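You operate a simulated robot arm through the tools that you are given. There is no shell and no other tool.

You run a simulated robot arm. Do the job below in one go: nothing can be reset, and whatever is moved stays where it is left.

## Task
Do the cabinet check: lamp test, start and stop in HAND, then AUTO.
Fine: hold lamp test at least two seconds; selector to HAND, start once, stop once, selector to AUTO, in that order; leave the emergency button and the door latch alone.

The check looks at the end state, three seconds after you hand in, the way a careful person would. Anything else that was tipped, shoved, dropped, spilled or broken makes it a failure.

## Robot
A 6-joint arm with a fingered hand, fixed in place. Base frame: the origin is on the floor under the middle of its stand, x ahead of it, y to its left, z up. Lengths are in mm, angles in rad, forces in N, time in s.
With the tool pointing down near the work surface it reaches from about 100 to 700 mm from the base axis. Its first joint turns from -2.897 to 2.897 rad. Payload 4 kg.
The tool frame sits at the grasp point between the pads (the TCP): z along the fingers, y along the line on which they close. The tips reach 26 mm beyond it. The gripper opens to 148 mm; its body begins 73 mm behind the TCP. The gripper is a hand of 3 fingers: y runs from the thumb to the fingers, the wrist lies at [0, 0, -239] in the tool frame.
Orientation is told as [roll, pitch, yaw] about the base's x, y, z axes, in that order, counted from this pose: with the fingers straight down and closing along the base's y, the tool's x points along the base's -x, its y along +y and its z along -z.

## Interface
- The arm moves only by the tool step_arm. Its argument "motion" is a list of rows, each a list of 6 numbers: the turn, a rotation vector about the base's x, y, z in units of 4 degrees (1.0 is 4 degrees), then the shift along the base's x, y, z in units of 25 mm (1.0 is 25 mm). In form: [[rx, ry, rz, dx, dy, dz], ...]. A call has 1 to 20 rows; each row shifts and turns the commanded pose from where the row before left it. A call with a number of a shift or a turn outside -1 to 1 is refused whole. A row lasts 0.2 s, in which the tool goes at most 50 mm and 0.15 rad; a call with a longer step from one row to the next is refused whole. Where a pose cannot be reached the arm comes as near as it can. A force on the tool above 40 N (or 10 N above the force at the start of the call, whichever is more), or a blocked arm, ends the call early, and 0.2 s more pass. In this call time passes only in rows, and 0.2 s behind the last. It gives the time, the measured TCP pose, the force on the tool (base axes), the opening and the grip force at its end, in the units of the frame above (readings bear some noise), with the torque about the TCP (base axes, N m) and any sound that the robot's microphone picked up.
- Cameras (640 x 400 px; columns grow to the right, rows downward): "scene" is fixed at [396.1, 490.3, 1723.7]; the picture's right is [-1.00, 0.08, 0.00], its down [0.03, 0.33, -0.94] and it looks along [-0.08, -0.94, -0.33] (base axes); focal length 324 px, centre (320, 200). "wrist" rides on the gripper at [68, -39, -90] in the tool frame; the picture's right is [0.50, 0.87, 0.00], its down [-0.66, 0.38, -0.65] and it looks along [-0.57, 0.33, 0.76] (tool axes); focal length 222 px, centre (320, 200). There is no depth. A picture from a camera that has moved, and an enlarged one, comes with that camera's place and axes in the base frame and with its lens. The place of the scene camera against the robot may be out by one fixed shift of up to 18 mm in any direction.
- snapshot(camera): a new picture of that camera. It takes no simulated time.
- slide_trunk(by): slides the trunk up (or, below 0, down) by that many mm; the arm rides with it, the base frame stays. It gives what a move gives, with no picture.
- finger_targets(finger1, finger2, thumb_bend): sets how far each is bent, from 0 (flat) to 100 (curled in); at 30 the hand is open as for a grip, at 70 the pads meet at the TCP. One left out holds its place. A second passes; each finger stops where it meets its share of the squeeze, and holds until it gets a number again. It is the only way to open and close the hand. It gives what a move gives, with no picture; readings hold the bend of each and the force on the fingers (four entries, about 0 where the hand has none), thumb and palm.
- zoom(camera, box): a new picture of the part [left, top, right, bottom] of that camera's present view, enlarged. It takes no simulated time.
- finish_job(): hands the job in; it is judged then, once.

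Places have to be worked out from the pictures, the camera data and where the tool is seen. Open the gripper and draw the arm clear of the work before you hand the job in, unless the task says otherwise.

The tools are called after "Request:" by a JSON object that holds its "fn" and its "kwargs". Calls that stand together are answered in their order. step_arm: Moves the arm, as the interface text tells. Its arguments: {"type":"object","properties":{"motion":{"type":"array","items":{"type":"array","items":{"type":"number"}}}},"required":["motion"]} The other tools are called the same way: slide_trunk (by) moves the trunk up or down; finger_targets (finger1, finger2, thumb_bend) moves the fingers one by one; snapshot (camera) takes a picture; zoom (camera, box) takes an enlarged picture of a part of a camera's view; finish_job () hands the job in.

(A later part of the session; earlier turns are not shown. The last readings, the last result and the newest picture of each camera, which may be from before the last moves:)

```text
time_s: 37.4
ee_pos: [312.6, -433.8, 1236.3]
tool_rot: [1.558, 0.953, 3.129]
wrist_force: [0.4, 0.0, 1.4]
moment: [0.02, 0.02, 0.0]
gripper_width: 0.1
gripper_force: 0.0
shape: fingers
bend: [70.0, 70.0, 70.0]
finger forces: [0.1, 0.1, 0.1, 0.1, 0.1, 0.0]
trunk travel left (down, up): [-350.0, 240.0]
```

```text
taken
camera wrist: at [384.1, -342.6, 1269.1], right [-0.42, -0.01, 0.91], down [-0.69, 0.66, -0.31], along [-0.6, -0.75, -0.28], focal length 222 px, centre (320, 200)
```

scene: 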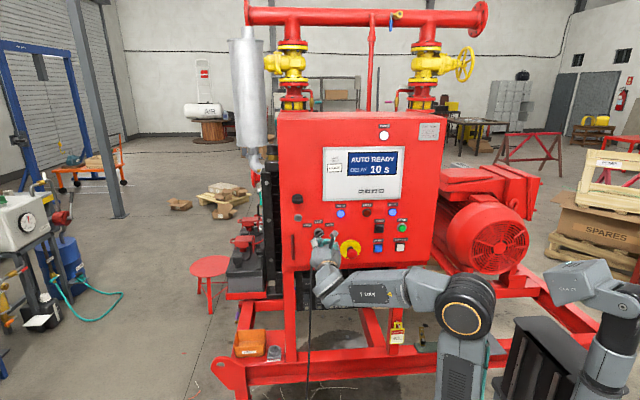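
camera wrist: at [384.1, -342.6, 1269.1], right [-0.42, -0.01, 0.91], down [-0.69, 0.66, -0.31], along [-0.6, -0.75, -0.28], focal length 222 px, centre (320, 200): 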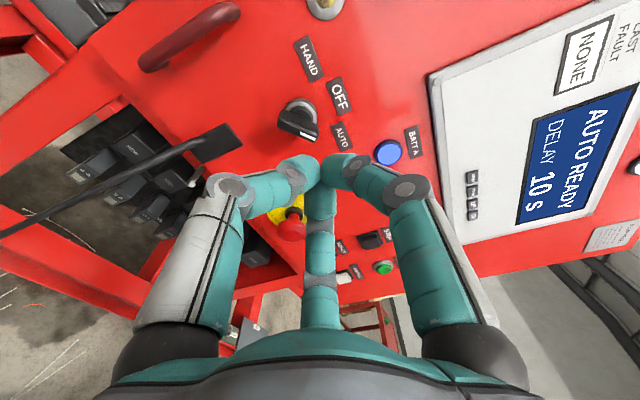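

The roll is reachable (125° total so far). This gives a second viewpoint for the selector; I zoom in and also test the last 12° of roll.

Request:
{"fn": "zoom", "kwargs": {"camera": "wrist", "box": [260, 80, 340, 160]}}

Request:
{"fn": "step_arm", "kwargs": {"motion": [[0, 1, 0, 0, 0, 0], [0, 1, 0, 0, 0, 0], [0, 1, 0, 0, 0, 0], [0, 1, 0, 0, 0, 0]]}}

```text
5.00 times, centred on (300, 120) of wrist
camera zoom: at [384.1, -342.6, 1269.1], right [-0.42, -0.01, 0.91], down [-0.69, 0.66, -0.31], along [-0.6, -0.75, -0.28], focal length 1111 px, centre (420, 600)
```

zoom: 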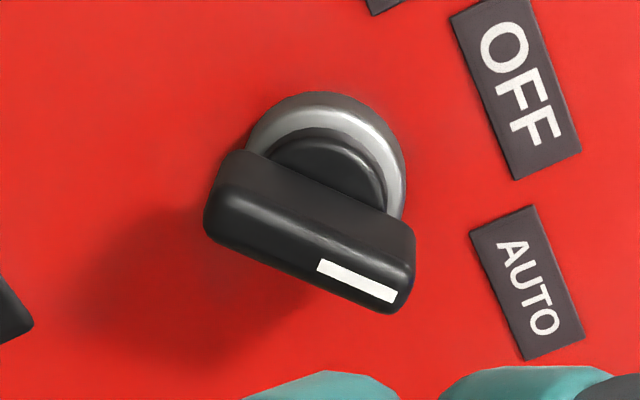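

```text
time_s: 38.4
ee_pos: [312.8, -432.3, 1237.4]
tool_rot: [1.564, 0.675, 3.133]
wrist_force: [1.1, 0.2, -0.5]
moment: [0.02, 0.0, -0.02]
gripper_width: 0.1
gripper_force: 0.1
shape: fingers
bend: [70.0, 70.0, 70.0]
finger forces: [0.1, 0.0, 0.1, 0.0, 0.0, 0.0]
trunk travel left (down, up): [-350.0, 240.0]
```

Full roll range works. Refined selector axis: about (315.5, ·, 1216.5), bar front face at y≈-532. I roll back to +45° and line up on the axis, still 110 mm off the panel.

Request:
{"fn": "step_arm", "kwargs": {"motion": [[0, -1, 0, 0, 0, -0.04], [0, -1, 0, 0, 0, -0.04], [0, -1, 0, 0, 0, -0.04], [0, -1, 0, 0, 0, -0.04], [0, -1, 0, 0, 0, -0.04], [0, -1, 0, 0, 0, -0.04], [0, -1, 0, 0, 0, -0.04], [0, -1, 0, 0, 0, -0.04], [0, -1, 0, 0, 0, -0.04], [0, -1, 0, 0, 0, -0.04], [0, -1, 0, 0, 0, -0.04], [0, -1, 0, 0, 0, -0.04], [0, -1, 0, 0, 0, -0.04], [0, -1, 0, 0, 0, -0.04], [0, -1, 0, 0, 0, -0.04], [0, -1, 0, 0, 0, -0.04], [0, -1, 0, 0, 0, -0.04], [0, -1, 0, 0, 0, -0.04], [0, -1, 0, 0, 0, -0.04], [0, -1, 0, 0, 0, -0.04]]}}

Request:
{"fn": "step_arm", "kwargs": {"motion": [[0, -0.816, 0, 0.02, 0, 0], [0, -0.816, 0, 0.02, 0, 0], [0, -0.816, 0, 0.02, 0, 0], [0, -0.816, 0, 0.02, 0, 0], [0, -0.816, 0, 0.02, 0, 0]]}}

Request:
{"fn": "finger_targets", "kwargs": {"finger1": 52, "finger2": 52, "thumb_bend": 52}}

Request:
{"fn": "snapshot", "kwargs": {"camera": "wrist"}}

```text
time_s: 42.6
ee_pos: [313.1, -430.8, 1218.2]
tool_rot: [-1.56, 1.069, 0.013]
wrist_force: [0.0, 0.0, 0.7]
moment: [-0.01, 0.0, 0.0]
gripper_width: 0.1
gripper_force: 0.0
shape: fingers
bend: [70.0, 70.0, 70.0]
finger forces: [0.1, 0.1, 0.0, 0.0, 0.0, 0.0]
trunk travel left (down, up): [-350.0, 240.0]
```

```text
time_s: 43.8
ee_pos: [314.6, -431.5, 1215.6]
tool_rot: [-1.567, 0.784, 0.009]
wrist_force: [0.0, -0.2, 0.1]
moment: [-0.01, 0.03, 0.04]
gripper_width: 0.1
gripper_force: 0.0
shape: fingers
bend: [70.0, 70.0, 70.0]
finger forces: [0.1, 0.0, 0.1, 0.0, 0.1, 0.0]
trunk travel left (down, up): [-350.0, 240.0]
```

```text
time_s: 44.8
ee_pos: [314.0, -431.2, 1215.9]
tool_rot: [-1.566, 0.786, 0.008]
wrist_force: [-0.5, 0.5, -0.4]
moment: [0.02, -0.01, -0.03]
gripper_width: 55.1
gripper_force: 0.0
shape: fingers
bend: [52.0, 52.0, 52.0]
finger forces: [0.0, 0.0, 0.1, 0.1, 0.0, 0.0]
trunk travel left (down, up): [-350.0, 240.0]
```

```text
taken
camera wrist: at [293.8, -341.3, 1291.3], right [-0.97, -0.01, -0.26], down [0.19, 0.66, -0.73], along [0.17, -0.75, -0.63], focal length 222 px, centre (320, 200)
```

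wrist: 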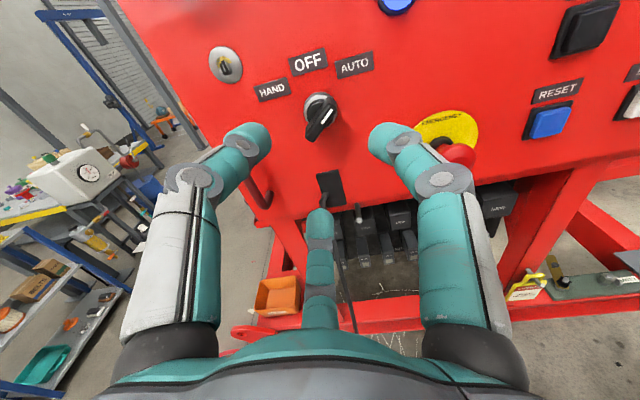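

Hand is open to ~55 mm and centred on the knob. I advance 65 mm along the panel normal and look again.

Request:
{"fn": "step_arm", "kwargs": {"motion": [[0, 0, 0, 0.03, -0.4, 0.02], [0, 0, 0, 0.03, -0.4, 0.01], [0, 0, 0, 0, -0.4, 0], [0, 0, 0, 0, -0.4, 0], [0, 0, 0, 0, -0.4, 0], [0, 0, 0, 0, -0.4, 0], [0, 0, 0, 0, -0.2, 0]]}}

Request:
{"fn": "snapshot", "kwargs": {"camera": "wrist"}}

Request:
{"fn": "zoom", "kwargs": {"camera": "scene", "box": [270, 180, 400, 290]}}

```text
time_s: 46.4
ee_pos: [318.1, -495.7, 1217.6]
tool_rot: [-1.565, 0.786, 0.009]
wrist_force: [0.9, 0.1, -1.2]
moment: [-0.01, -0.01, 0.0]
gripper_width: 55.0
gripper_force: 0.0
shape: fingers
bend: [52.0, 52.0, 52.0]
finger forces: [0.1, 0.0, 0.1, 0.1, 0.0, 0.1]
trunk travel left (down, up): [-350.0, 240.0]
```

```text
taken
camera wrist: at [296.7, -405.8, 1291.9], right [-0.97, -0.01, -0.26], down [0.19, 0.66, -0.73], along [0.17, -0.75, -0.63], focal length 222 px, centre (320, 200)
```

wrist: 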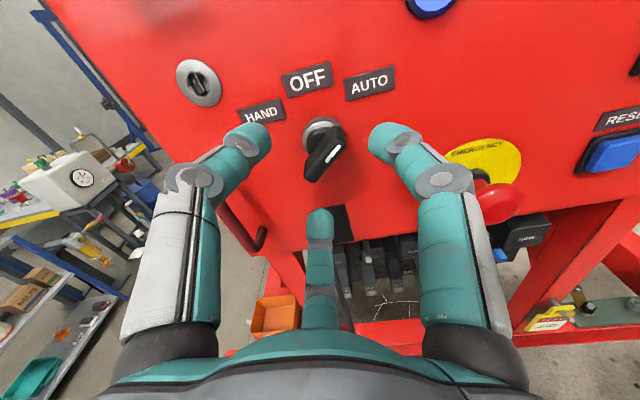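

```text
3.64 times, centred on (335, 235) of scene
camera zoom: at [396.1, 490.3, 1723.7], right [-1.0, 0.08, 0.0], down [0.03, 0.33, -0.94], along [-0.08, -0.94, -0.33], focal length 1179 px, centre (266, 73)
```

zoom: 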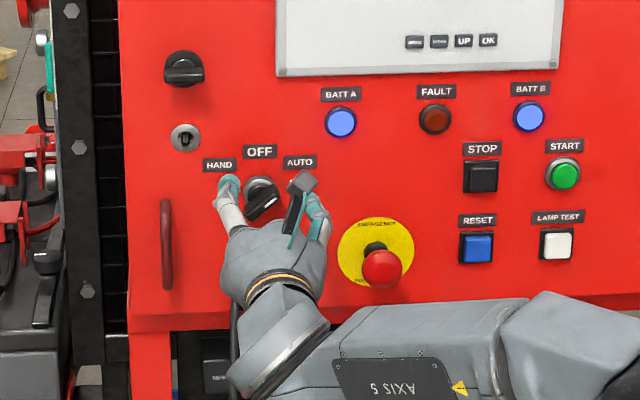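

The knob is between thumb and fingers. I zoom to refine the centring before going in the last 25 mm.

Request:
{"fn": "zoom", "kwargs": {"camera": "wrist", "box": [280, 100, 370, 200]}}

Request:
{"fn": "zoom", "kwargs": {"camera": "scene", "box": [310, 215, 370, 265]}}

```text
4.00 times, centred on (325, 150) of wrist
camera zoom: at [296.7, -405.8, 1291.9], right [-0.97, -0.01, -0.26], down [0.19, 0.66, -0.73], along [0.17, -0.75, -0.63], focal length 888 px, centre (300, 400)
```

zoom: 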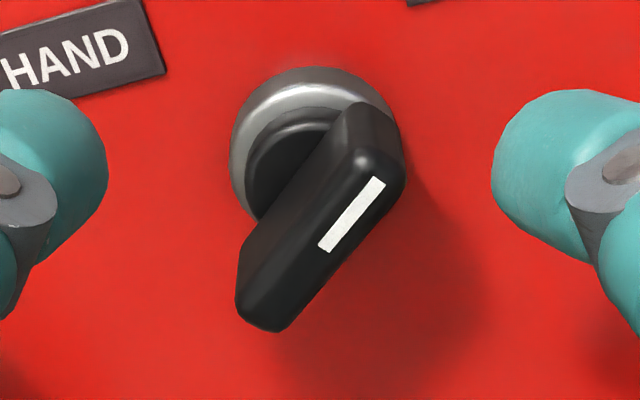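

```text
8.00 times, centred on (340, 240) of scene
camera zoom: at [396.1, 490.3, 1723.7], right [-1.0, 0.08, 0.0], down [0.03, 0.33, -0.94], along [-0.08, -0.94, -0.33], focal length 2594 px, centre (160, -120)
```

zoom: 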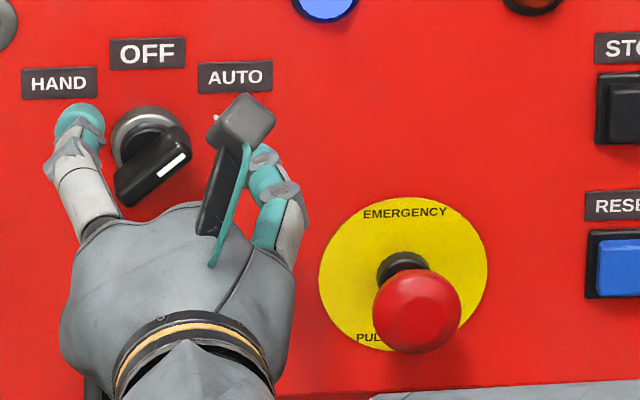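

The knob centre is about 3.5 mm toward -x and 1.5 mm up from the tool axis; I correct that and advance the remaining ~24 mm in small steps.

Request:
{"fn": "step_arm", "kwargs": {"motion": [[0, 0, 0, -0.14, 0, 0.06], [0, 0, 0, 0, -0.2, 0], [0, 0, 0, 0, -0.2, 0], [0, 0, 0, 0, -0.2, 0], [0, 0, 0, 0, -0.2, 0], [0, 0, 0, 0, -0.15, 0]]}}

Request:
{"fn": "snapshot", "kwargs": {"camera": "wrist"}}

Request:
{"fn": "zoom", "kwargs": {"camera": "wrist", "box": [245, 110, 405, 210]}}

Request:
{"fn": "zoom", "kwargs": {"camera": "scene", "box": [310, 215, 370, 265]}}

```text
time_s: 47.8
ee_pos: [312.7, -520.2, 1219.9]
tool_rot: [-1.566, 0.785, 0.011]
wrist_force: [0.2, 0.6, 0.5]
moment: [-0.01, -0.01, 0.02]
gripper_width: 54.9
gripper_force: 0.1
shape: fingers
bend: [52.0, 52.0, 52.0]
finger forces: [0.0, 0.0, 0.0, 0.0, 0.0, 0.1]
trunk travel left (down, up): [-350.0, 240.0]
```

```text
taken
camera wrist: at [293.1, -430.1, 1294.1], right [-0.97, -0.01, -0.26], down [0.19, 0.66, -0.73], along [0.17, -0.75, -0.63], focal length 222 px, centre (320, 200)
```

wrist: 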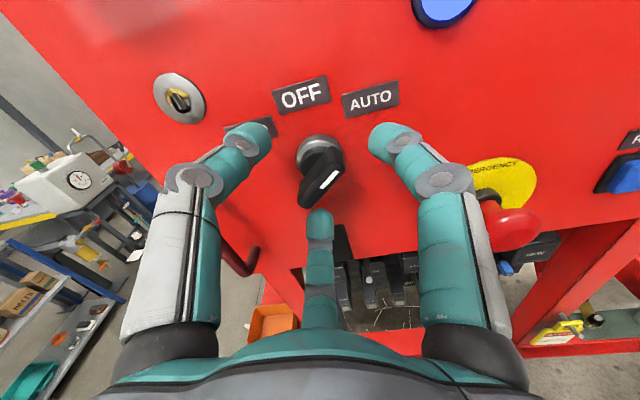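

```text
4.00 times, centred on (325, 160) of wrist
camera zoom: at [293.1, -430.1, 1294.1], right [-0.97, -0.01, -0.26], down [0.19, 0.66, -0.73], along [0.17, -0.75, -0.63], focal length 888 px, centre (300, 360)
```

zoom: 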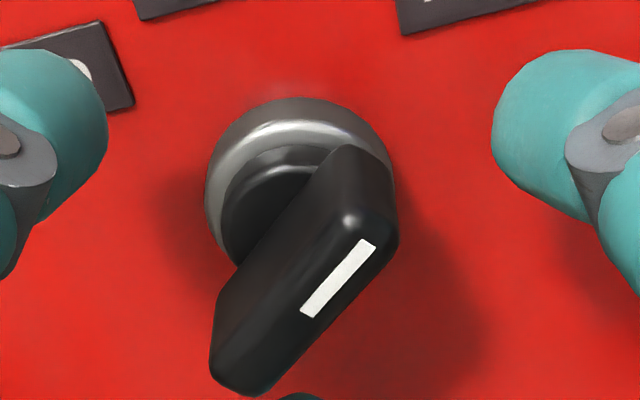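

```text
8.00 times, centred on (340, 240) of scene
camera zoom: at [396.1, 490.3, 1723.7], right [-1.0, 0.08, 0.0], down [0.03, 0.33, -0.94], along [-0.08, -0.94, -0.33], focal length 2594 px, centre (160, -120)
```

zoom: 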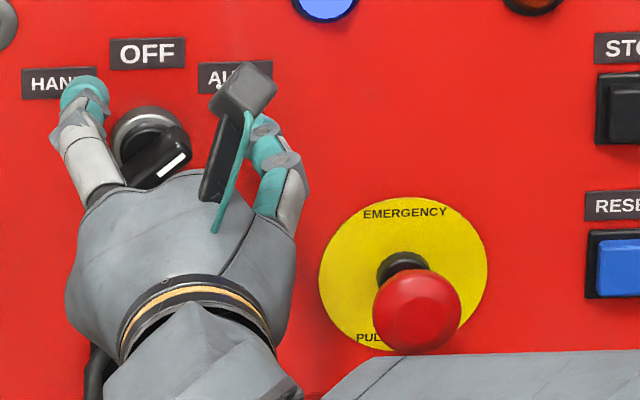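

The knob is now centred on the tool axis with tips about 14 mm past its front face. I close partway first: thumb to 64, fingers to 58.

Request:
{"fn": "finger_targets", "kwargs": {"finger1": 58, "finger2": 58, "thumb_bend": 63}}

Request:
{"fn": "zoom", "kwargs": {"camera": "wrist", "box": [245, 110, 405, 210]}}

```text
time_s: 48.8
ee_pos: [314.3, -519.9, 1219.3]
tool_rot: [-1.564, 0.786, 0.009]
wrist_force: [0.6, -0.2, 0.6]
moment: [-0.01, -0.01, 0.01]
gripper_width: 30.5
gripper_force: 0.1
shape: fingers
bend: [57.0, 57.0, 63.0]
finger forces: [0.0, 0.0, 0.1, 0.1, 0.0, 0.0]
trunk travel left (down, up): [-350.0, 240.0]
```

```text
4.00 times, centred on (325, 160) of wrist
camera zoom: at [293.1, -430.0, 1294.1], right [-0.97, -0.01, -0.26], down [0.19, 0.66, -0.73], along [0.17, -0.75, -0.63], focal length 888 px, centre (300, 360)
```

zoom: 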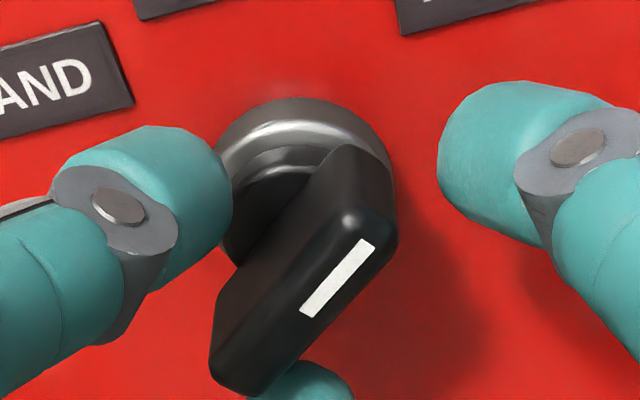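

No contact yet and everything brackets the bar well. I close further.

Request:
{"fn": "finger_targets", "kwargs": {"finger1": 64, "finger2": 64, "thumb_bend": 67}}

Request:
{"fn": "zoom", "kwargs": {"camera": "wrist", "box": [245, 110, 405, 210]}}

Request:
{"fn": "zoom", "kwargs": {"camera": "scene", "box": [310, 215, 370, 265]}}

```text
time_s: 49.8
ee_pos: [313.8, -519.6, 1218.4]
tool_rot: [-1.566, 0.786, 0.01]
wrist_force: [-4.0, -1.0, -2.0]
moment: [0.06, 0.02, -0.06]
gripper_width: 18.1
gripper_force: 2.7
shape: fingers
bend: [61.0, 61.0, 67.0]
finger forces: [3.0, 2.0, 0.0, 0.0, 0.1, 0.1]
trunk travel left (down, up): [-350.0, 240.0]
```

```text
4.00 times, centred on (325, 160) of wrist
camera zoom: at [292.6, -430.2, 1294.1], right [-0.97, 0.0, -0.26], down [0.19, 0.66, -0.73], along [0.17, -0.75, -0.63], focal length 888 px, centre (300, 360)
```

zoom: 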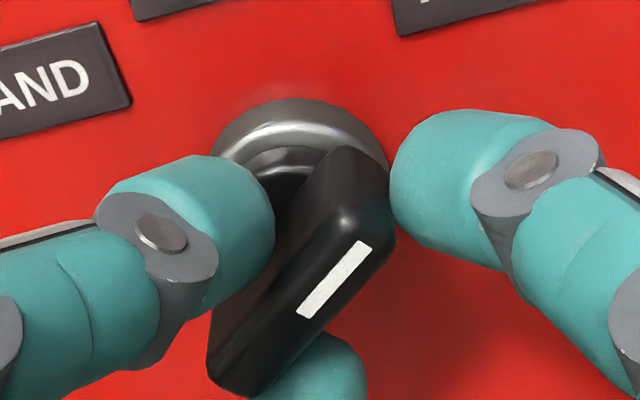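

```text
8.00 times, centred on (340, 240) of scene
camera zoom: at [396.1, 490.3, 1723.7], right [-1.0, 0.08, 0.0], down [0.03, 0.33, -0.94], along [-0.08, -0.94, -0.33], focal length 2594 px, centre (160, -120)
```

zoom: 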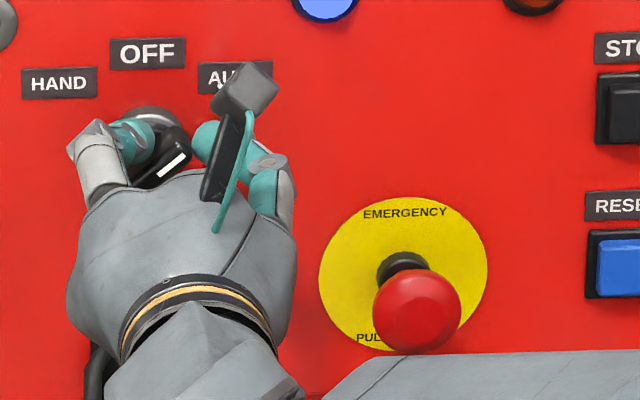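

Both fingers touch the bar (61); the thumb is not yet loaded, so I close the thumb onto the other side.

Request:
{"fn": "finger_targets", "kwargs": {"thumb_bend": 72}}

Request:
{"fn": "zoom", "kwargs": {"camera": "wrist", "box": [245, 110, 405, 210]}}

```text
time_s: 50.8
ee_pos: [313.1, -521.1, 1219.8]
tool_rot: [-1.567, 0.785, 0.007]
wrist_force: [-1.0, -1.5, 1.3]
moment: [0.0, 0.04, -0.03]
gripper_width: 15.7
gripper_force: 4.2
shape: fingers
bend: [61.0, 61.0, 69.0]
finger forces: [3.2, 2.1, 0.0, 0.0, 3.8, 0.0]
trunk travel left (down, up): [-350.0, 240.0]
```

```text
4.00 times, centred on (325, 160) of wrist
camera zoom: at [292.9, -430.1, 1294.2], right [-0.97, -0.01, -0.26], down [0.19, 0.66, -0.73], along [0.17, -0.75, -0.63], focal length 888 px, centre (300, 360)
```

zoom: 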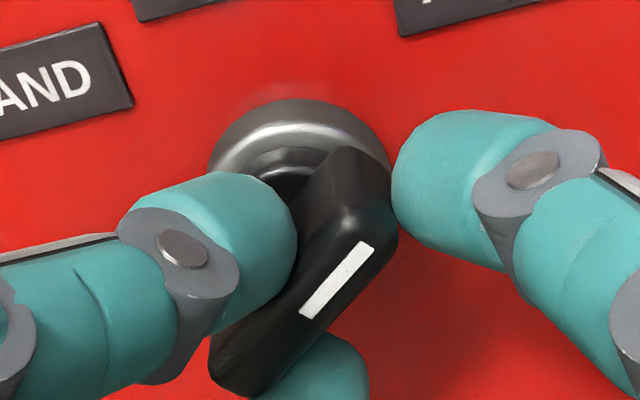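

The bar is held lightly (~4 N thumb, 2–3 N fingers). I start turning counter-clockwise (+y rotation) 20° and check forces.

Request:
{"fn": "step_arm", "kwargs": {"motion": [[0, 0.8, 0, 0, 0, 0], [0, 0.8, 0, 0, 0, 0], [0, 0.8, 0, 0, 0, 0], [0, 0.8, 0, 0, 0, 0], [0, 0.8, 0, 0, 0, 0], [0, 0.8, 0, 0, 0, 0]]}}

Request:
{"fn": "zoom", "kwargs": {"camera": "wrist", "box": [245, 110, 405, 210]}}

Request:
{"fn": "zoom", "kwargs": {"camera": "scene", "box": [270, 130, 430, 270]}}

```text
time_s: 52.2
ee_pos: [313.7, -521.6, 1220.3]
tool_rot: [-1.56, 1.12, 0.014]
wrist_force: [-0.2, 0.2, 4.8]
moment: [-0.09, -0.03, 0.0]
gripper_width: 14.6
gripper_force: 3.3
shape: fingers
bend: [61.0, 63.0, 69.0]
finger forces: [1.8, 0.4, 0.0, 0.0, 5.3, 0.0]
trunk travel left (down, up): [-350.0, 240.0]
```

```text
4.00 times, centred on (325, 160) of wrist
camera zoom: at [319.3, -430.4, 1297.4], right [-1.0, -0.01, 0.07], down [-0.06, 0.66, -0.75], along [-0.04, -0.75, -0.66], focal length 888 px, centre (300, 360)
```

zoom: 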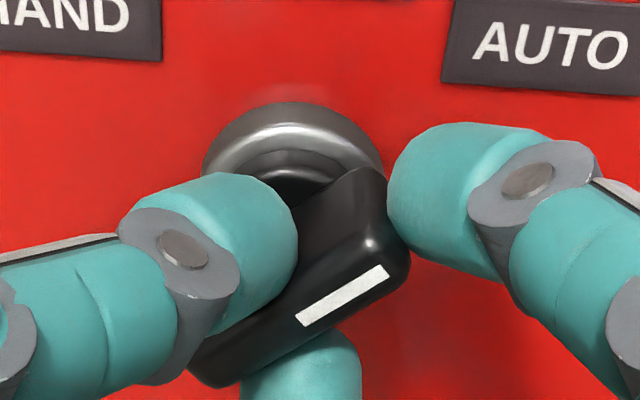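

```text
2.86 times, centred on (350, 200) of scene
camera zoom: at [396.1, 490.3, 1723.7], right [-1.0, 0.08, 0.0], down [0.03, 0.33, -0.94], along [-0.08, -0.94, -0.33], focal length 926 px, centre (234, 200)
```

zoom: 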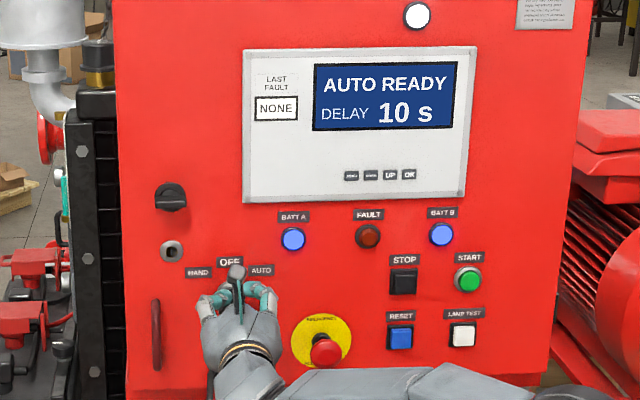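

The knob is resisting (detent) — the hand turned 19° while the bar lagged. Forces are still small, so I continue turning and watch.

Request:
{"fn": "step_arm", "kwargs": {"motion": [[0, 0.8, 0, 0, 0, 0], [0, 0.8, 0, 0, 0, 0], [0, 0.8, 0, 0, 0, 0], [0, 0.8, 0, 0, 0, 0]]}}

Request:
{"fn": "zoom", "kwargs": {"camera": "wrist", "box": [245, 110, 405, 210]}}

Request:
{"fn": "zoom", "kwargs": {"camera": "scene", "box": [270, 130, 430, 270]}}

```text
time_s: 53.2
ee_pos: [313.9, -520.3, 1220.1]
tool_rot: [-1.55, 1.343, 0.024]
wrist_force: [1.8, -0.8, 8.4]
moment: [-0.16, -0.04, 0.04]
gripper_width: 14.2
gripper_force: 5.4
shape: fingers
bend: [62.0, 64.0, 69.0]
finger forces: [1.7, 0.0, 0.0, 0.0, 8.0, 0.0]
trunk travel left (down, up): [-350.0, 240.0]
```

```text
4.00 times, centred on (325, 160) of wrist
camera zoom: at [336.7, -430.1, 1294.6], right [-0.96, 0.0, 0.29], down [-0.22, 0.66, -0.72], along [-0.19, -0.75, -0.63], focal length 888 px, centre (300, 360)
```

zoom: 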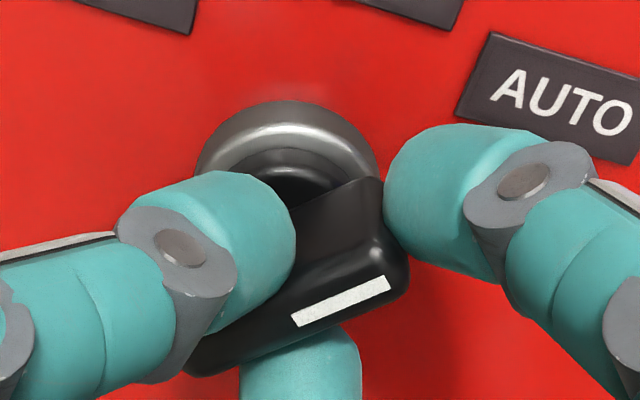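

```text
2.86 times, centred on (350, 200) of scene
camera zoom: at [396.1, 490.3, 1723.7], right [-1.0, 0.08, 0.0], down [0.03, 0.33, -0.94], along [-0.08, -0.94, -0.33], focal length 926 px, centre (234, 200)
```

zoom: 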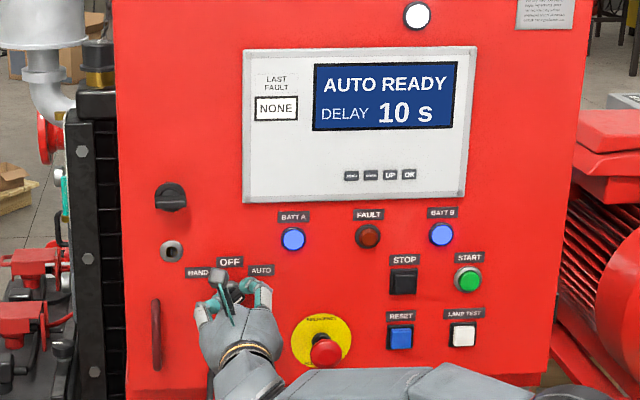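

The bar stayed at ~42°: with three fingers at 120° the finger slid to the bar's end, giving no torque. I'll regrip differently — pinch only the AUTO half of the bar between thumb and one finger (hand roll 15°). First open and back off.

Request:
{"fn": "finger_targets", "kwargs": {"finger1": 50, "finger2": 50, "thumb_bend": 52}}

Request:
{"fn": "step_arm", "kwargs": {"motion": [[0, 0, 0, 0, 0.3, 0], [0, 0, 0, 0, 0.4, 0], [0, 0, 0, 0, 0.4, 0], [0, 0, 0, 0, 0.4, 0]]}}

Request:
{"fn": "zoom", "kwargs": {"camera": "scene", "box": [270, 130, 430, 270]}}

```text
time_s: 54.2
ee_pos: [313.8, -520.9, 1220.1]
tool_rot: [-1.545, 1.344, 0.03]
wrist_force: [0.1, 0.2, 0.3]
moment: [0.03, -0.01, 0.03]
gripper_width: 58.7
gripper_force: 0.0
shape: fingers
bend: [50.0, 50.0, 52.0]
finger forces: [0.0, 0.0, 0.0, 0.0, 0.1, 0.1]
trunk travel left (down, up): [-350.0, 240.0]
```

```text
time_s: 55.2
ee_pos: [315.0, -482.3, 1217.3]
tool_rot: [-1.542, 1.344, 0.03]
wrist_force: [-0.1, -0.3, -0.1]
moment: [-0.01, 0.01, 0.0]
gripper_width: 58.4
gripper_force: 0.1
shape: fingers
bend: [50.0, 50.0, 52.0]
finger forces: [0.1, 0.0, 0.0, 0.0, 0.0, 0.0]
trunk travel left (down, up): [-350.0, 240.0]
```

```text
2.86 times, centred on (350, 200) of scene
camera zoom: at [396.1, 490.3, 1723.7], right [-1.0, 0.08, 0.0], down [0.03, 0.33, -0.94], along [-0.08, -0.94, -0.33], focal length 926 px, centre (234, 200)
```

zoom: 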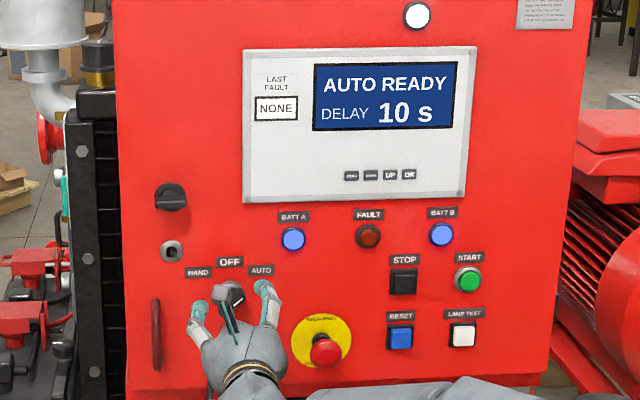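

Released cleanly, selector still at AUTO. I roll the hand back to 15° and shift slightly toward the AUTO end of the bar, then test which finger number is which by opening finger1 a bit more.

Request:
{"fn": "step_arm", "kwargs": {"motion": [[0, -0.97, 0, -0.011, 0, 0.008], [0, -0.97, 0, -0.011, 0, 0.008], [0, -0.97, 0, -0.011, 0, 0.008], [0, -0.97, 0, -0.011, 0, 0.008], [0, -0.97, 0, -0.011, 0, 0.008], [0, -0.97, 0, -0.011, 0, 0.008], [0, -0.97, 0, -0.011, 0, 0.008], [0, -0.97, 0, -0.011, 0, 0.008], [0, -0.97, 0, -0.011, 0, 0.008], [0, -0.97, 0, -0.011, 0, 0.008], [0, -0.97, 0, -0.011, 0, 0.008], [0, -0.97, 0, -0.011, 0, 0.008], [0, -0.97, 0, -0.011, 0, 0.008], [0, -0.97, 0, -0.011, 0, 0.008], [0, -0.97, 0, -0.011, 0, 0.008], [0, -0.97, 0, -0.011, 0, 0.008]]}}

Request:
{"fn": "finger_targets", "kwargs": {"finger1": 42}}

Request:
{"fn": "snapshot", "kwargs": {"camera": "wrist"}}

Request:
{"fn": "zoom", "kwargs": {"camera": "wrist", "box": [245, 90, 405, 190]}}

```text
time_s: 58.6
ee_pos: [308.3, -482.9, 1222.0]
tool_rot: [-1.571, 0.257, 0.006]
wrist_force: [-0.6, -0.1, 0.5]
moment: [0.0, -0.01, 0.03]
gripper_width: 58.7
gripper_force: 0.0
shape: fingers
bend: [50.0, 50.0, 52.0]
finger forces: [0.1, 0.0, 0.0, 0.1, 0.0, 0.0]
trunk travel left (down, up): [-350.0, 240.0]
```

```text
time_s: 59.6
ee_pos: [307.9, -483.7, 1221.9]
tool_rot: [-1.571, 0.259, 0.008]
wrist_force: [0.8, -0.8, -0.1]
moment: [0.05, 0.02, 0.01]
gripper_width: 72.2
gripper_force: 0.0
shape: fingers
bend: [42.0, 50.0, 52.0]
finger forces: [0.0, 0.0, 0.1, 0.1, 0.0, 0.0]
trunk travel left (down, up): [-350.0, 240.0]
```

```text
taken
camera wrist: at [253.3, -393.2, 1276.9], right [-0.71, -0.01, -0.71], down [0.53, 0.66, -0.53], along [0.47, -0.75, -0.46], focal length 222 px, centre (320, 200)
```

wrist: 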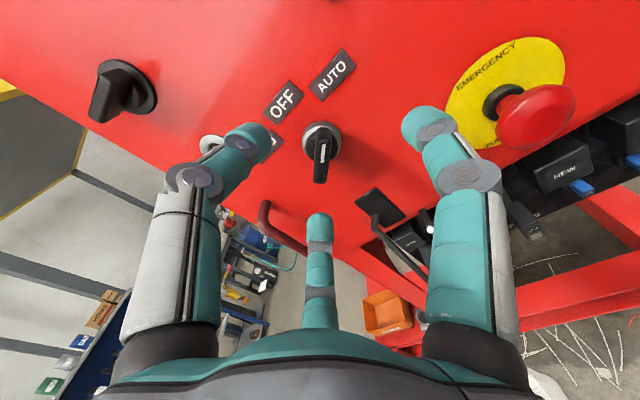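

```text
4.00 times, centred on (325, 140) of wrist
camera zoom: at [253.3, -393.2, 1276.9], right [-0.71, -0.01, -0.71], down [0.53, 0.66, -0.53], along [0.47, -0.75, -0.46], focal length 888 px, centre (300, 440)
```

zoom: 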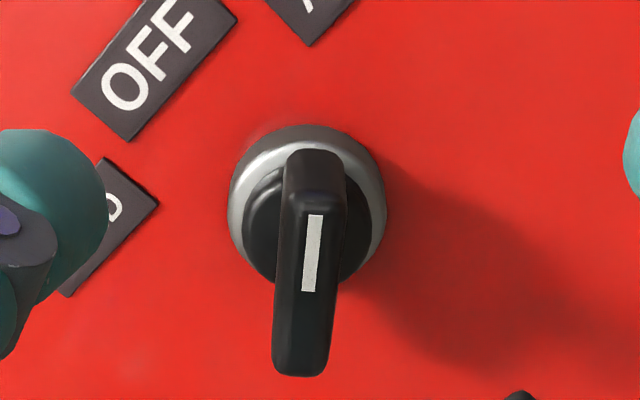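

Finger1 is the right-hand one in view; the bar now sits symmetrically between thumb and finger1. I set finger1 to 54, finger2 well open (44), thumb 54, and advance ~37 mm to straddle the AUTO half of the bar.

Request:
{"fn": "finger_targets", "kwargs": {"finger1": 54, "finger2": 44, "thumb_bend": 54}}

Request:
{"fn": "step_arm", "kwargs": {"motion": [[0, 0, 0, 0, -0.3, 0], [0, 0, 0, 0, -0.3, 0], [0, 0, 0, 0, -0.3, 0], [0, 0, 0, 0, -0.3, 0], [0, 0, 0, 0, -0.2, 0], [0, 0, 0, 0, -0.1, 0]]}}

Request:
{"fn": "snapshot", "kwargs": {"camera": "wrist"}}

Request:
{"fn": "zoom", "kwargs": {"camera": "wrist", "box": [245, 110, 405, 210]}}

```text
time_s: 60.6
ee_pos: [308.9, -483.4, 1222.2]
tool_rot: [-1.57, 0.26, 0.007]
wrist_force: [-0.8, 0.4, -0.1]
moment: [0.05, -0.03, -0.02]
gripper_width: 49.5
gripper_force: 0.1
shape: fingers
bend: [54.0, 44.0, 54.0]
finger forces: [0.1, 0.0, 0.1, 0.0, 0.1, 0.0]
trunk travel left (down, up): [-350.0, 240.0]
```

```text
time_s: 62.0
ee_pos: [307.7, -521.6, 1223.6]
tool_rot: [-1.572, 0.259, 0.007]
wrist_force: [1.2, 0.0, -0.2]
moment: [-0.02, 0.0, -0.02]
gripper_width: 50.1
gripper_force: 0.0
shape: fingers
bend: [54.0, 44.0, 54.0]
finger forces: [0.0, 0.0, 0.1, 0.0, 0.0, 0.0]
trunk travel left (down, up): [-350.0, 240.0]
```

```text
taken
camera wrist: at [252.9, -431.3, 1277.1], right [-0.71, 0.0, -0.71], down [0.53, 0.66, -0.53], along [0.47, -0.75, -0.46], focal length 222 px, centre (320, 200)
```

wrist: 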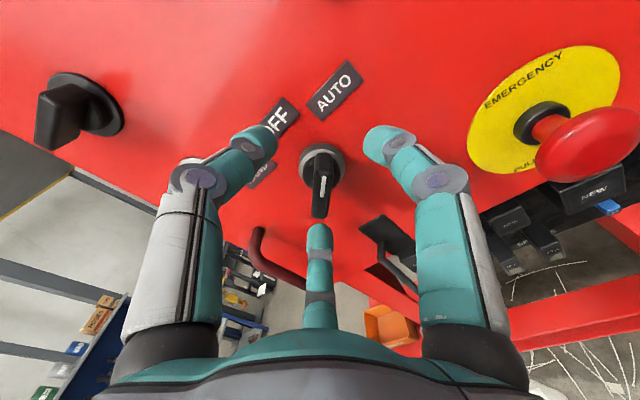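

```text
4.00 times, centred on (325, 160) of wrist
camera zoom: at [252.9, -431.3, 1277.1], right [-0.71, 0.0, -0.71], down [0.53, 0.66, -0.53], along [0.47, -0.75, -0.46], focal length 888 px, centre (300, 360)
```

zoom: 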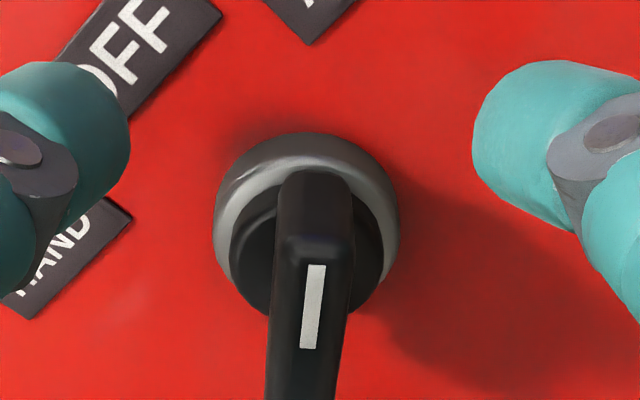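

Nicely straddled. I shift ~4 mm back toward the knob axis so the pinch lands mid-half of the bar, then close thumb and finger1.

Request:
{"fn": "step_arm", "kwargs": {"motion": [[0, 0, 0, 0.064, 0, -0.136]]}}

Request:
{"fn": "finger_targets", "kwargs": {"finger1": 63, "thumb_bend": 63}}

Request:
{"fn": "zoom", "kwargs": {"camera": "wrist", "box": [245, 110, 405, 210]}}

```text
time_s: 62.4
ee_pos: [309.4, -521.2, 1219.4]
tool_rot: [-1.571, 0.26, 0.007]
wrist_force: [0.1, 0.1, -0.1]
moment: [0.0, -0.02, 0.0]
gripper_width: 49.4
gripper_force: 0.1
shape: fingers
bend: [54.0, 44.0, 54.0]
finger forces: [0.1, 0.0, 0.0, 0.0, 0.1, 0.0]
trunk travel left (down, up): [-350.0, 240.0]
```

```text
time_s: 63.4
ee_pos: [310.1, -522.0, 1219.9]
tool_rot: [-1.57, 0.261, 0.008]
wrist_force: [-0.3, 0.8, -0.6]
moment: [0.04, -0.04, 0.02]
gripper_width: 20.8
gripper_force: 0.1
shape: fingers
bend: [63.0, 44.0, 63.0]
finger forces: [0.0, 0.1, 0.1, 0.1, 0.0, 0.1]
trunk travel left (down, up): [-350.0, 240.0]
```

```text
4.00 times, centred on (325, 160) of wrist
camera zoom: at [254.4, -431.3, 1273.9], right [-0.71, -0.01, -0.71], down [0.53, 0.66, -0.53], along [0.47, -0.75, -0.46], focal length 888 px, centre (300, 360)
```

zoom: 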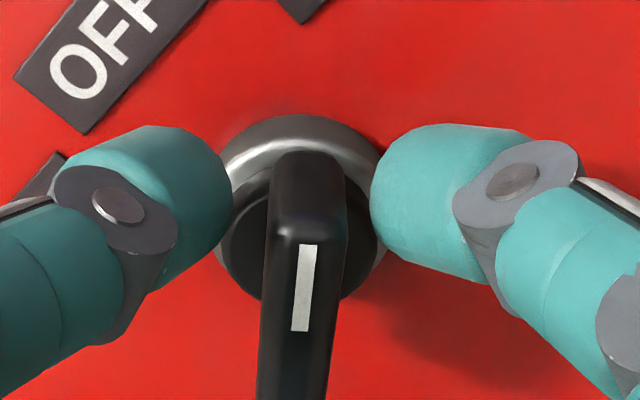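

The bar is centred between thumb and finger1. I close both onto it.

Request:
{"fn": "finger_targets", "kwargs": {"finger1": 72, "thumb_bend": 72}}

Request:
{"fn": "zoom", "kwargs": {"camera": "wrist", "box": [245, 110, 405, 210]}}

```text
time_s: 64.4
ee_pos: [310.5, -522.2, 1219.4]
tool_rot: [-1.57, 0.259, 0.006]
wrist_force: [-1.1, -2.3, 3.3]
moment: [-0.06, 0.02, 0.0]
gripper_width: 8.3
gripper_force: 5.6
shape: fingers
bend: [66.0, 44.0, 68.0]
finger forces: [4.3, 0.1, 0.0, 0.0, 6.6, 0.0]
trunk travel left (down, up): [-350.0, 240.0]
```

```text
4.00 times, centred on (325, 160) of wrist
camera zoom: at [254.1, -431.4, 1274.1], right [-0.71, -0.01, -0.71], down [0.53, 0.66, -0.53], along [0.47, -0.75, -0.46], focal length 888 px, centre (300, 360)
```

zoom: 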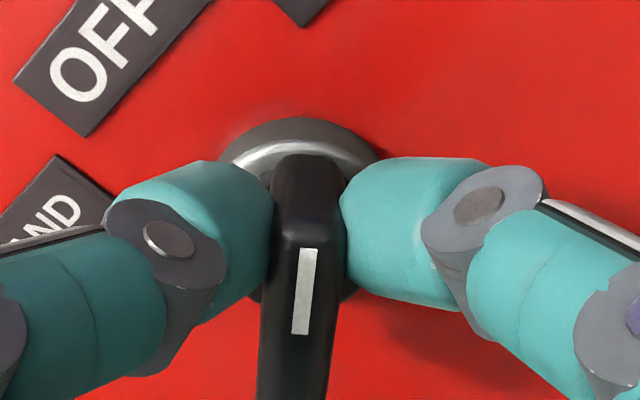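

Bar pinched firmly on its AUTO half (finger1 66, thumb 68, ~5 N). I now turn about the knob axis: rotate +20° while the TCP follows its small arc, and check.

Request:
{"fn": "step_arm", "kwargs": {"motion": [[0, 1, 0, 0.0092, 0, 0.0086], [0, 1, 0, 0.0098, 0, 0.0079], [0, 1, 0, 0.0103, 0, 0.0072], [0, 1, 0, 0.0108, 0, 0.0065], [0, 1, 0, 0.0112, 0, 0.0057]]}}

Request:
{"fn": "zoom", "kwargs": {"camera": "wrist", "box": [245, 110, 405, 210]}}

Request:
{"fn": "zoom", "kwargs": {"camera": "scene", "box": [270, 130, 430, 270]}}

```text
time_s: 65.6
ee_pos: [310.8, -522.0, 1219.5]
tool_rot: [-1.568, 0.609, 0.007]
wrist_force: [-3.9, -2.0, 3.9]
moment: [-0.05, -0.01, -0.08]
gripper_width: 8.9
gripper_force: 5.2
shape: fingers
bend: [66.0, 44.0, 69.0]
finger forces: [5.1, 0.0, 0.1, 0.0, 4.5, 0.0]
trunk travel left (down, up): [-350.0, 240.0]
```

```text
4.00 times, centred on (325, 160) of wrist
camera zoom: at [278.3, -430.4, 1290.1], right [-0.91, -0.01, -0.42], down [0.32, 0.66, -0.68], along [0.28, -0.75, -0.59], focal length 888 px, centre (300, 360)
```

zoom: 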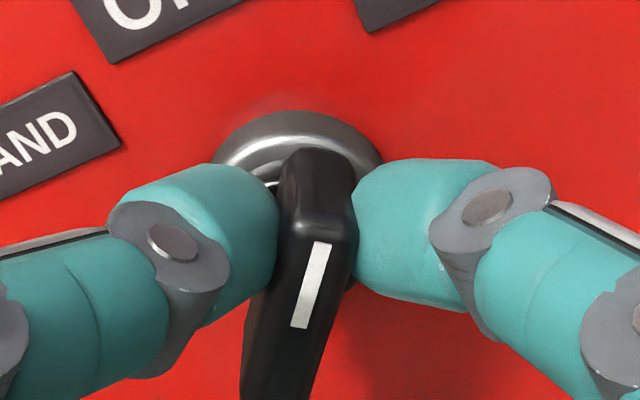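

```text
2.86 times, centred on (350, 200) of scene
camera zoom: at [396.1, 490.3, 1723.7], right [-1.0, 0.08, 0.0], down [0.03, 0.33, -0.94], along [-0.08, -0.94, -0.33], focal length 926 px, centre (234, 200)
```

zoom: 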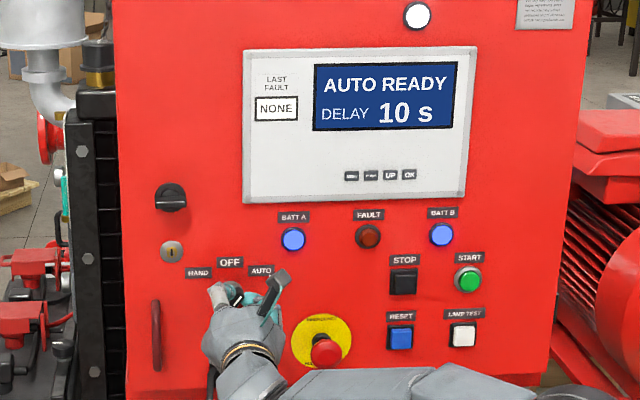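

It works: the bar has followed ~13° of the 20° turn with low force. I continue turning.

Request:
{"fn": "step_arm", "kwargs": {"motion": [[0, 1, 0, 0.0115, 0, 0.0049], [0, 1, 0, 0.0119, 0, 0.0041], [0, 1, 0, 0.0121, 0, 0.0033], [0, 1, 0, 0.0123, 0, 0.0024], [0, 1, 0, 0.0125, 0, 0.0015], [0, 1, 0, 0.0126, 0, 0.0007]]}}

Request:
{"fn": "zoom", "kwargs": {"camera": "wrist", "box": [245, 110, 405, 210]}}

Request:
{"fn": "zoom", "kwargs": {"camera": "scene", "box": [270, 130, 430, 270]}}

```text
time_s: 67.0
ee_pos: [313.9, -520.6, 1219.2]
tool_rot: [-1.562, 1.03, 0.014]
wrist_force: [2.9, -0.7, 5.5]
moment: [-0.1, 0.01, 0.08]
gripper_width: 8.1
gripper_force: 5.5
shape: fingers
bend: [66.0, 44.0, 68.0]
finger forces: [3.9, 0.0, 0.1, 0.0, 7.3, 0.1]
trunk travel left (down, up): [-350.0, 240.0]
```

```text
4.00 times, centred on (325, 160) of wrist
camera zoom: at [313.0, -430.2, 1297.4], right [-1.0, -0.01, -0.02], down [0.01, 0.66, -0.75], along [0.02, -0.75, -0.66], focal length 888 px, centre (300, 360)
```

zoom: 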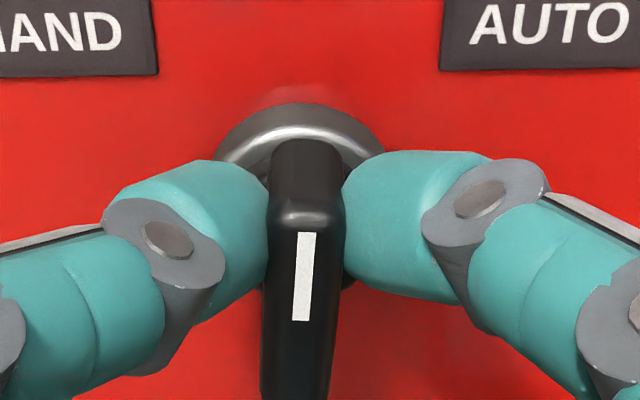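

```text
2.86 times, centred on (350, 200) of scene
camera zoom: at [396.1, 490.3, 1723.7], right [-1.0, 0.08, 0.0], down [0.03, 0.33, -0.94], along [-0.08, -0.94, -0.33], focal length 926 px, centre (234, 200)
```

zoom: 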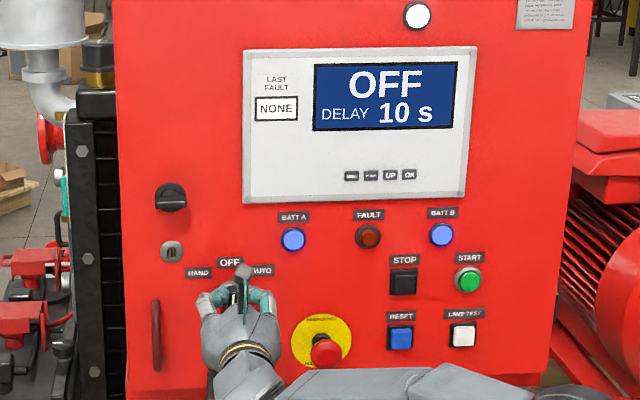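

Display now reads OFF with the bar upright. I keep turning toward HAND.

Request:
{"fn": "step_arm", "kwargs": {"motion": [[0, 1, 0, 0.0126, 0, -0.0002], [0, 1, 0, 0.0125, 0, -0.0011], [0, 1, 0, 0.0124, 0, -0.002], [0, 1, 0, 0.0122, 0, -0.0028], [0, 1, 0, 0.012, 0, -0.0037], [0, 1, 0, 0.0117, 0, -0.0045], [0, 1, 0, 0.0114, 0, -0.0053], [0, 1, 0, 0.011, 0, -0.0061], [0, 1, 0, 0.0106, 0, -0.0068], [0, 1, 0, 0.0101, 0, -0.0075]]}}

Request:
{"fn": "zoom", "kwargs": {"camera": "wrist", "box": [245, 110, 405, 210]}}

Request:
{"fn": "zoom", "kwargs": {"camera": "scene", "box": [270, 130, 430, 270]}}

```text
time_s: 69.2
ee_pos: [318.1, -518.9, 1218.2]
tool_rot: [1.523, 1.414, 3.097]
wrist_force: [3.1, 1.7, 2.5]
moment: [-0.09, 0.01, 0.07]
gripper_width: 8.3
gripper_force: 5.6
shape: fingers
bend: [66.0, 44.0, 69.0]
finger forces: [5.2, 0.0, 0.0, 0.1, 6.4, 0.0]
trunk travel left (down, up): [-350.0, 240.0]
```

```text
4.00 times, centred on (325, 160) of wrist
camera zoom: at [366.6, -430.5, 1279.3], right [-0.78, -0.01, 0.63], down [-0.48, 0.66, -0.58], along [-0.41, -0.75, -0.51], focal length 888 px, centre (300, 360)
```

zoom: 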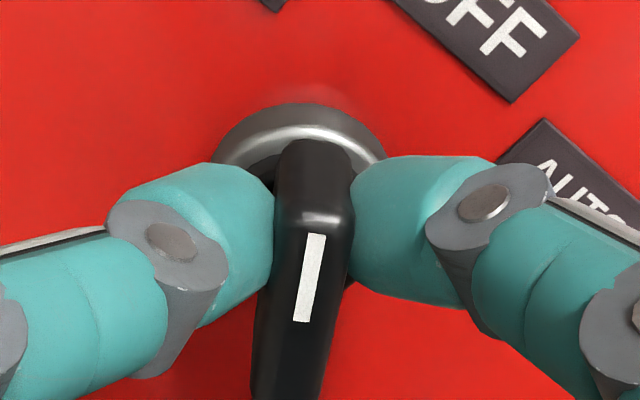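

```text
2.86 times, centred on (350, 200) of scene
camera zoom: at [396.1, 490.3, 1723.7], right [-1.0, 0.08, 0.0], down [0.03, 0.33, -0.94], along [-0.08, -0.94, -0.33], focal length 926 px, centre (234, 200)
```

zoom: 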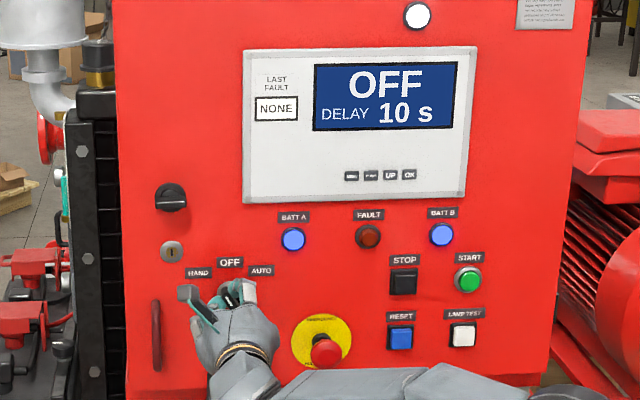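

Hand at 99°, bar around 118°; display still OFF. I continue the last ~22°.

Request:
{"fn": "step_arm", "kwargs": {"motion": [[0, 1, 0, 0.0096, 0, -0.0082], [0, 1, 0, 0.009, 0, -0.0088], [0, 1, 0, 0.0084, 0, -0.0094], [0, 1, 0, 0.0077, 0, -0.01]]}}

Request:
{"fn": "zoom", "kwargs": {"camera": "wrist", "box": [245, 110, 405, 210]}}

Request:
{"fn": "zoom", "kwargs": {"camera": "scene", "box": [270, 130, 430, 270]}}

```text
time_s: 70.2
ee_pos: [318.5, -521.0, 1216.9]
tool_rot: [1.552, 1.134, 3.126]
wrist_force: [3.5, 1.0, 0.7]
moment: [-0.02, 0.01, 0.02]
gripper_width: 8.2
gripper_force: 5.5
shape: fingers
bend: [66.0, 44.0, 69.0]
finger forces: [5.2, 0.0, 0.0, 0.0, 6.9, 0.0]
trunk travel left (down, up): [-350.0, 240.0]
```

```text
4.00 times, centred on (325, 160) of wrist
camera zoom: at [382.8, -431.0, 1262.3], right [-0.57, -0.01, 0.82], down [-0.62, 0.66, -0.43], along [-0.54, -0.75, -0.38], focal length 888 px, centre (300, 360)
```

zoom: 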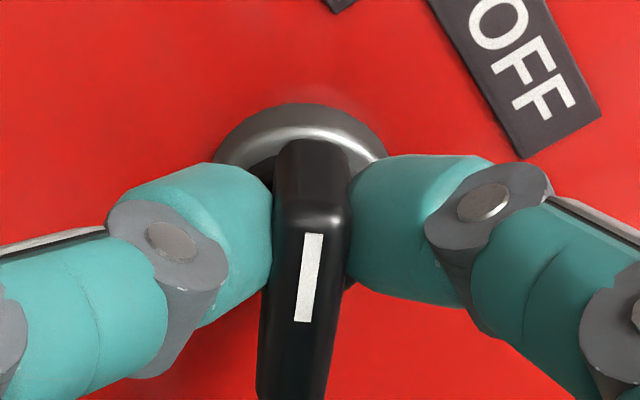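

```text
2.86 times, centred on (350, 200) of scene
camera zoom: at [396.1, 490.3, 1723.7], right [-1.0, 0.08, 0.0], down [0.03, 0.33, -0.94], along [-0.08, -0.94, -0.33], focal length 926 px, centre (234, 200)
```

zoom: 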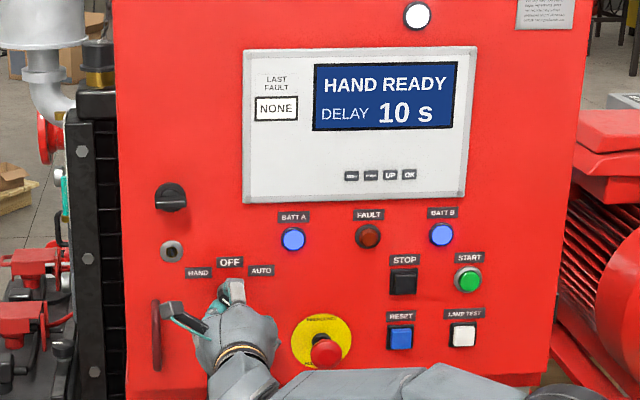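

Display reads HAND READY; the bar is symmetric to its AUTO position. I release the pinch and back away straight out.

Request:
{"fn": "finger_targets", "kwargs": {"finger1": 54, "thumb_bend": 54}}

Request:
{"fn": "step_arm", "kwargs": {"motion": [[0, 0, 0, 0, 0.3, 0], [0, 0, 0, 0, 0.4, 0], [0, 0, 0, 0, 0.4, 0], [0, 0, 0, 0, 0.5, 0], [0, 0, 0, 0, 0.5, 0], [0, 0, 0, 0, 0.5, 0]]}}

Request:
{"fn": "zoom", "kwargs": {"camera": "scene", "box": [270, 130, 430, 270]}}

Request:
{"fn": "snapshot", "kwargs": {"camera": "wrist"}}

```text
time_s: 71.2
ee_pos: [318.4, -521.7, 1217.3]
tool_rot: [1.555, 1.136, 3.125]
wrist_force: [-0.1, 0.3, 0.7]
moment: [-0.05, -0.03, 0.03]
gripper_width: 48.6
gripper_force: 0.1
shape: fingers
bend: [54.0, 44.0, 54.0]
finger forces: [0.1, 0.0, 0.0, 0.0, 0.0, 0.1]
trunk travel left (down, up): [-350.0, 240.0]
```

```text
time_s: 72.6
ee_pos: [318.6, -455.3, 1220.0]
tool_rot: [1.553, 1.136, 3.125]
wrist_force: [-0.2, 0.0, 0.7]
moment: [-0.01, 0.01, 0.02]
gripper_width: 48.5
gripper_force: 0.0
shape: fingers
bend: [54.0, 44.0, 54.0]
finger forces: [0.1, 0.0, 0.0, 0.0, 0.0, 0.0]
trunk travel left (down, up): [-350.0, 240.0]
```

```text
2.86 times, centred on (350, 200) of scene
camera zoom: at [396.1, 490.3, 1723.7], right [-1.0, 0.08, 0.0], down [0.03, 0.33, -0.94], along [-0.08, -0.94, -0.33], focal length 926 px, centre (234, 200)
```

zoom: 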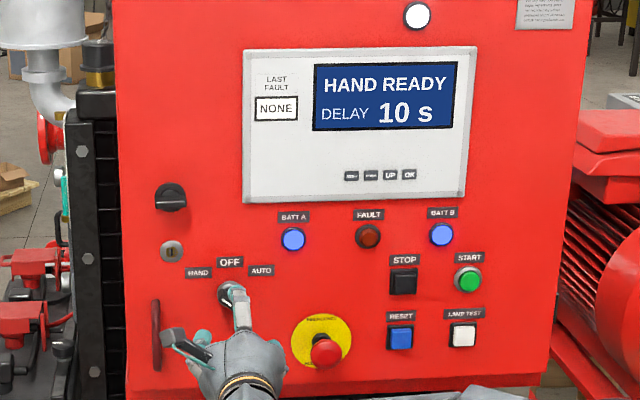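

```text
taken
camera wrist: at [382.8, -365.5, 1263.2], right [-0.58, 0.0, 0.82], down [-0.62, 0.66, -0.43], along [-0.54, -0.75, -0.38], focal length 222 px, centre (320, 200)
```

wrist: 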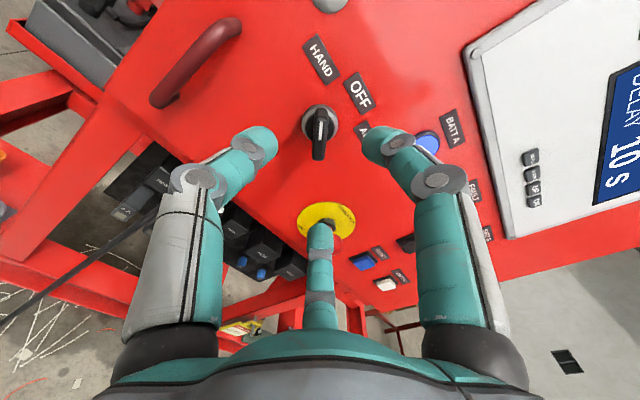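

The pointer is at HAND and stays there. I close the hand into a compact tip and travel back toward START, raised to z≈1290 and 100+ mm off the panel, rolling the hand back on the way.

Request:
{"fn": "finger_targets", "kwargs": {"finger1": 70, "finger2": 70, "thumb_bend": 70}}

Request:
{"fn": "step_arm", "kwargs": {"motion": [[0, -1, 0, -0.3, 0, 0.4], [0, -1, 0, -0.5, 0, 0.4], [0, -1, 0, -0.6, 0, 0.4], [0, -1, 0, -0.65, 0, 0.4], [0, -1, 0, -0.65, 0, 0.4], [0, -1, 0, -0.65, 0, 0.3], [0, -1, 0, -0.65, 0, 0.3], [0, -1, 0, -0.65, 0, 0.2], [0, -1, 0, -0.65, 0, 0], [0, -1, 0, -0.65, 0, 0]]}}

```text
time_s: 73.6
ee_pos: [319.0, -456.0, 1218.5]
tool_rot: [1.555, 1.137, 3.124]
wrist_force: [-0.2, -0.3, 0.4]
moment: [-0.05, 0.0, 0.02]
gripper_width: 0.0
gripper_force: 0.0
shape: fingers
bend: [69.0, 69.0, 70.0]
finger forces: [0.1, 0.1, 0.1, 0.1, 0.1, 0.1]
trunk travel left (down, up): [-350.0, 240.0]
```

```text
time_s: 75.8
ee_pos: [168.0, -454.8, 1288.7]
tool_rot: [-1.546, 1.306, 0.029]
wrist_force: [0.6, -0.4, 0.3]
moment: [0.0, 0.01, 0.0]
gripper_width: 0.1
gripper_force: 0.0
shape: fingers
bend: [69.0, 69.0, 70.0]
finger forces: [0.0, 0.0, 0.0, 0.0, 0.0, 0.0]
trunk travel left (down, up): [-350.0, 240.0]
```

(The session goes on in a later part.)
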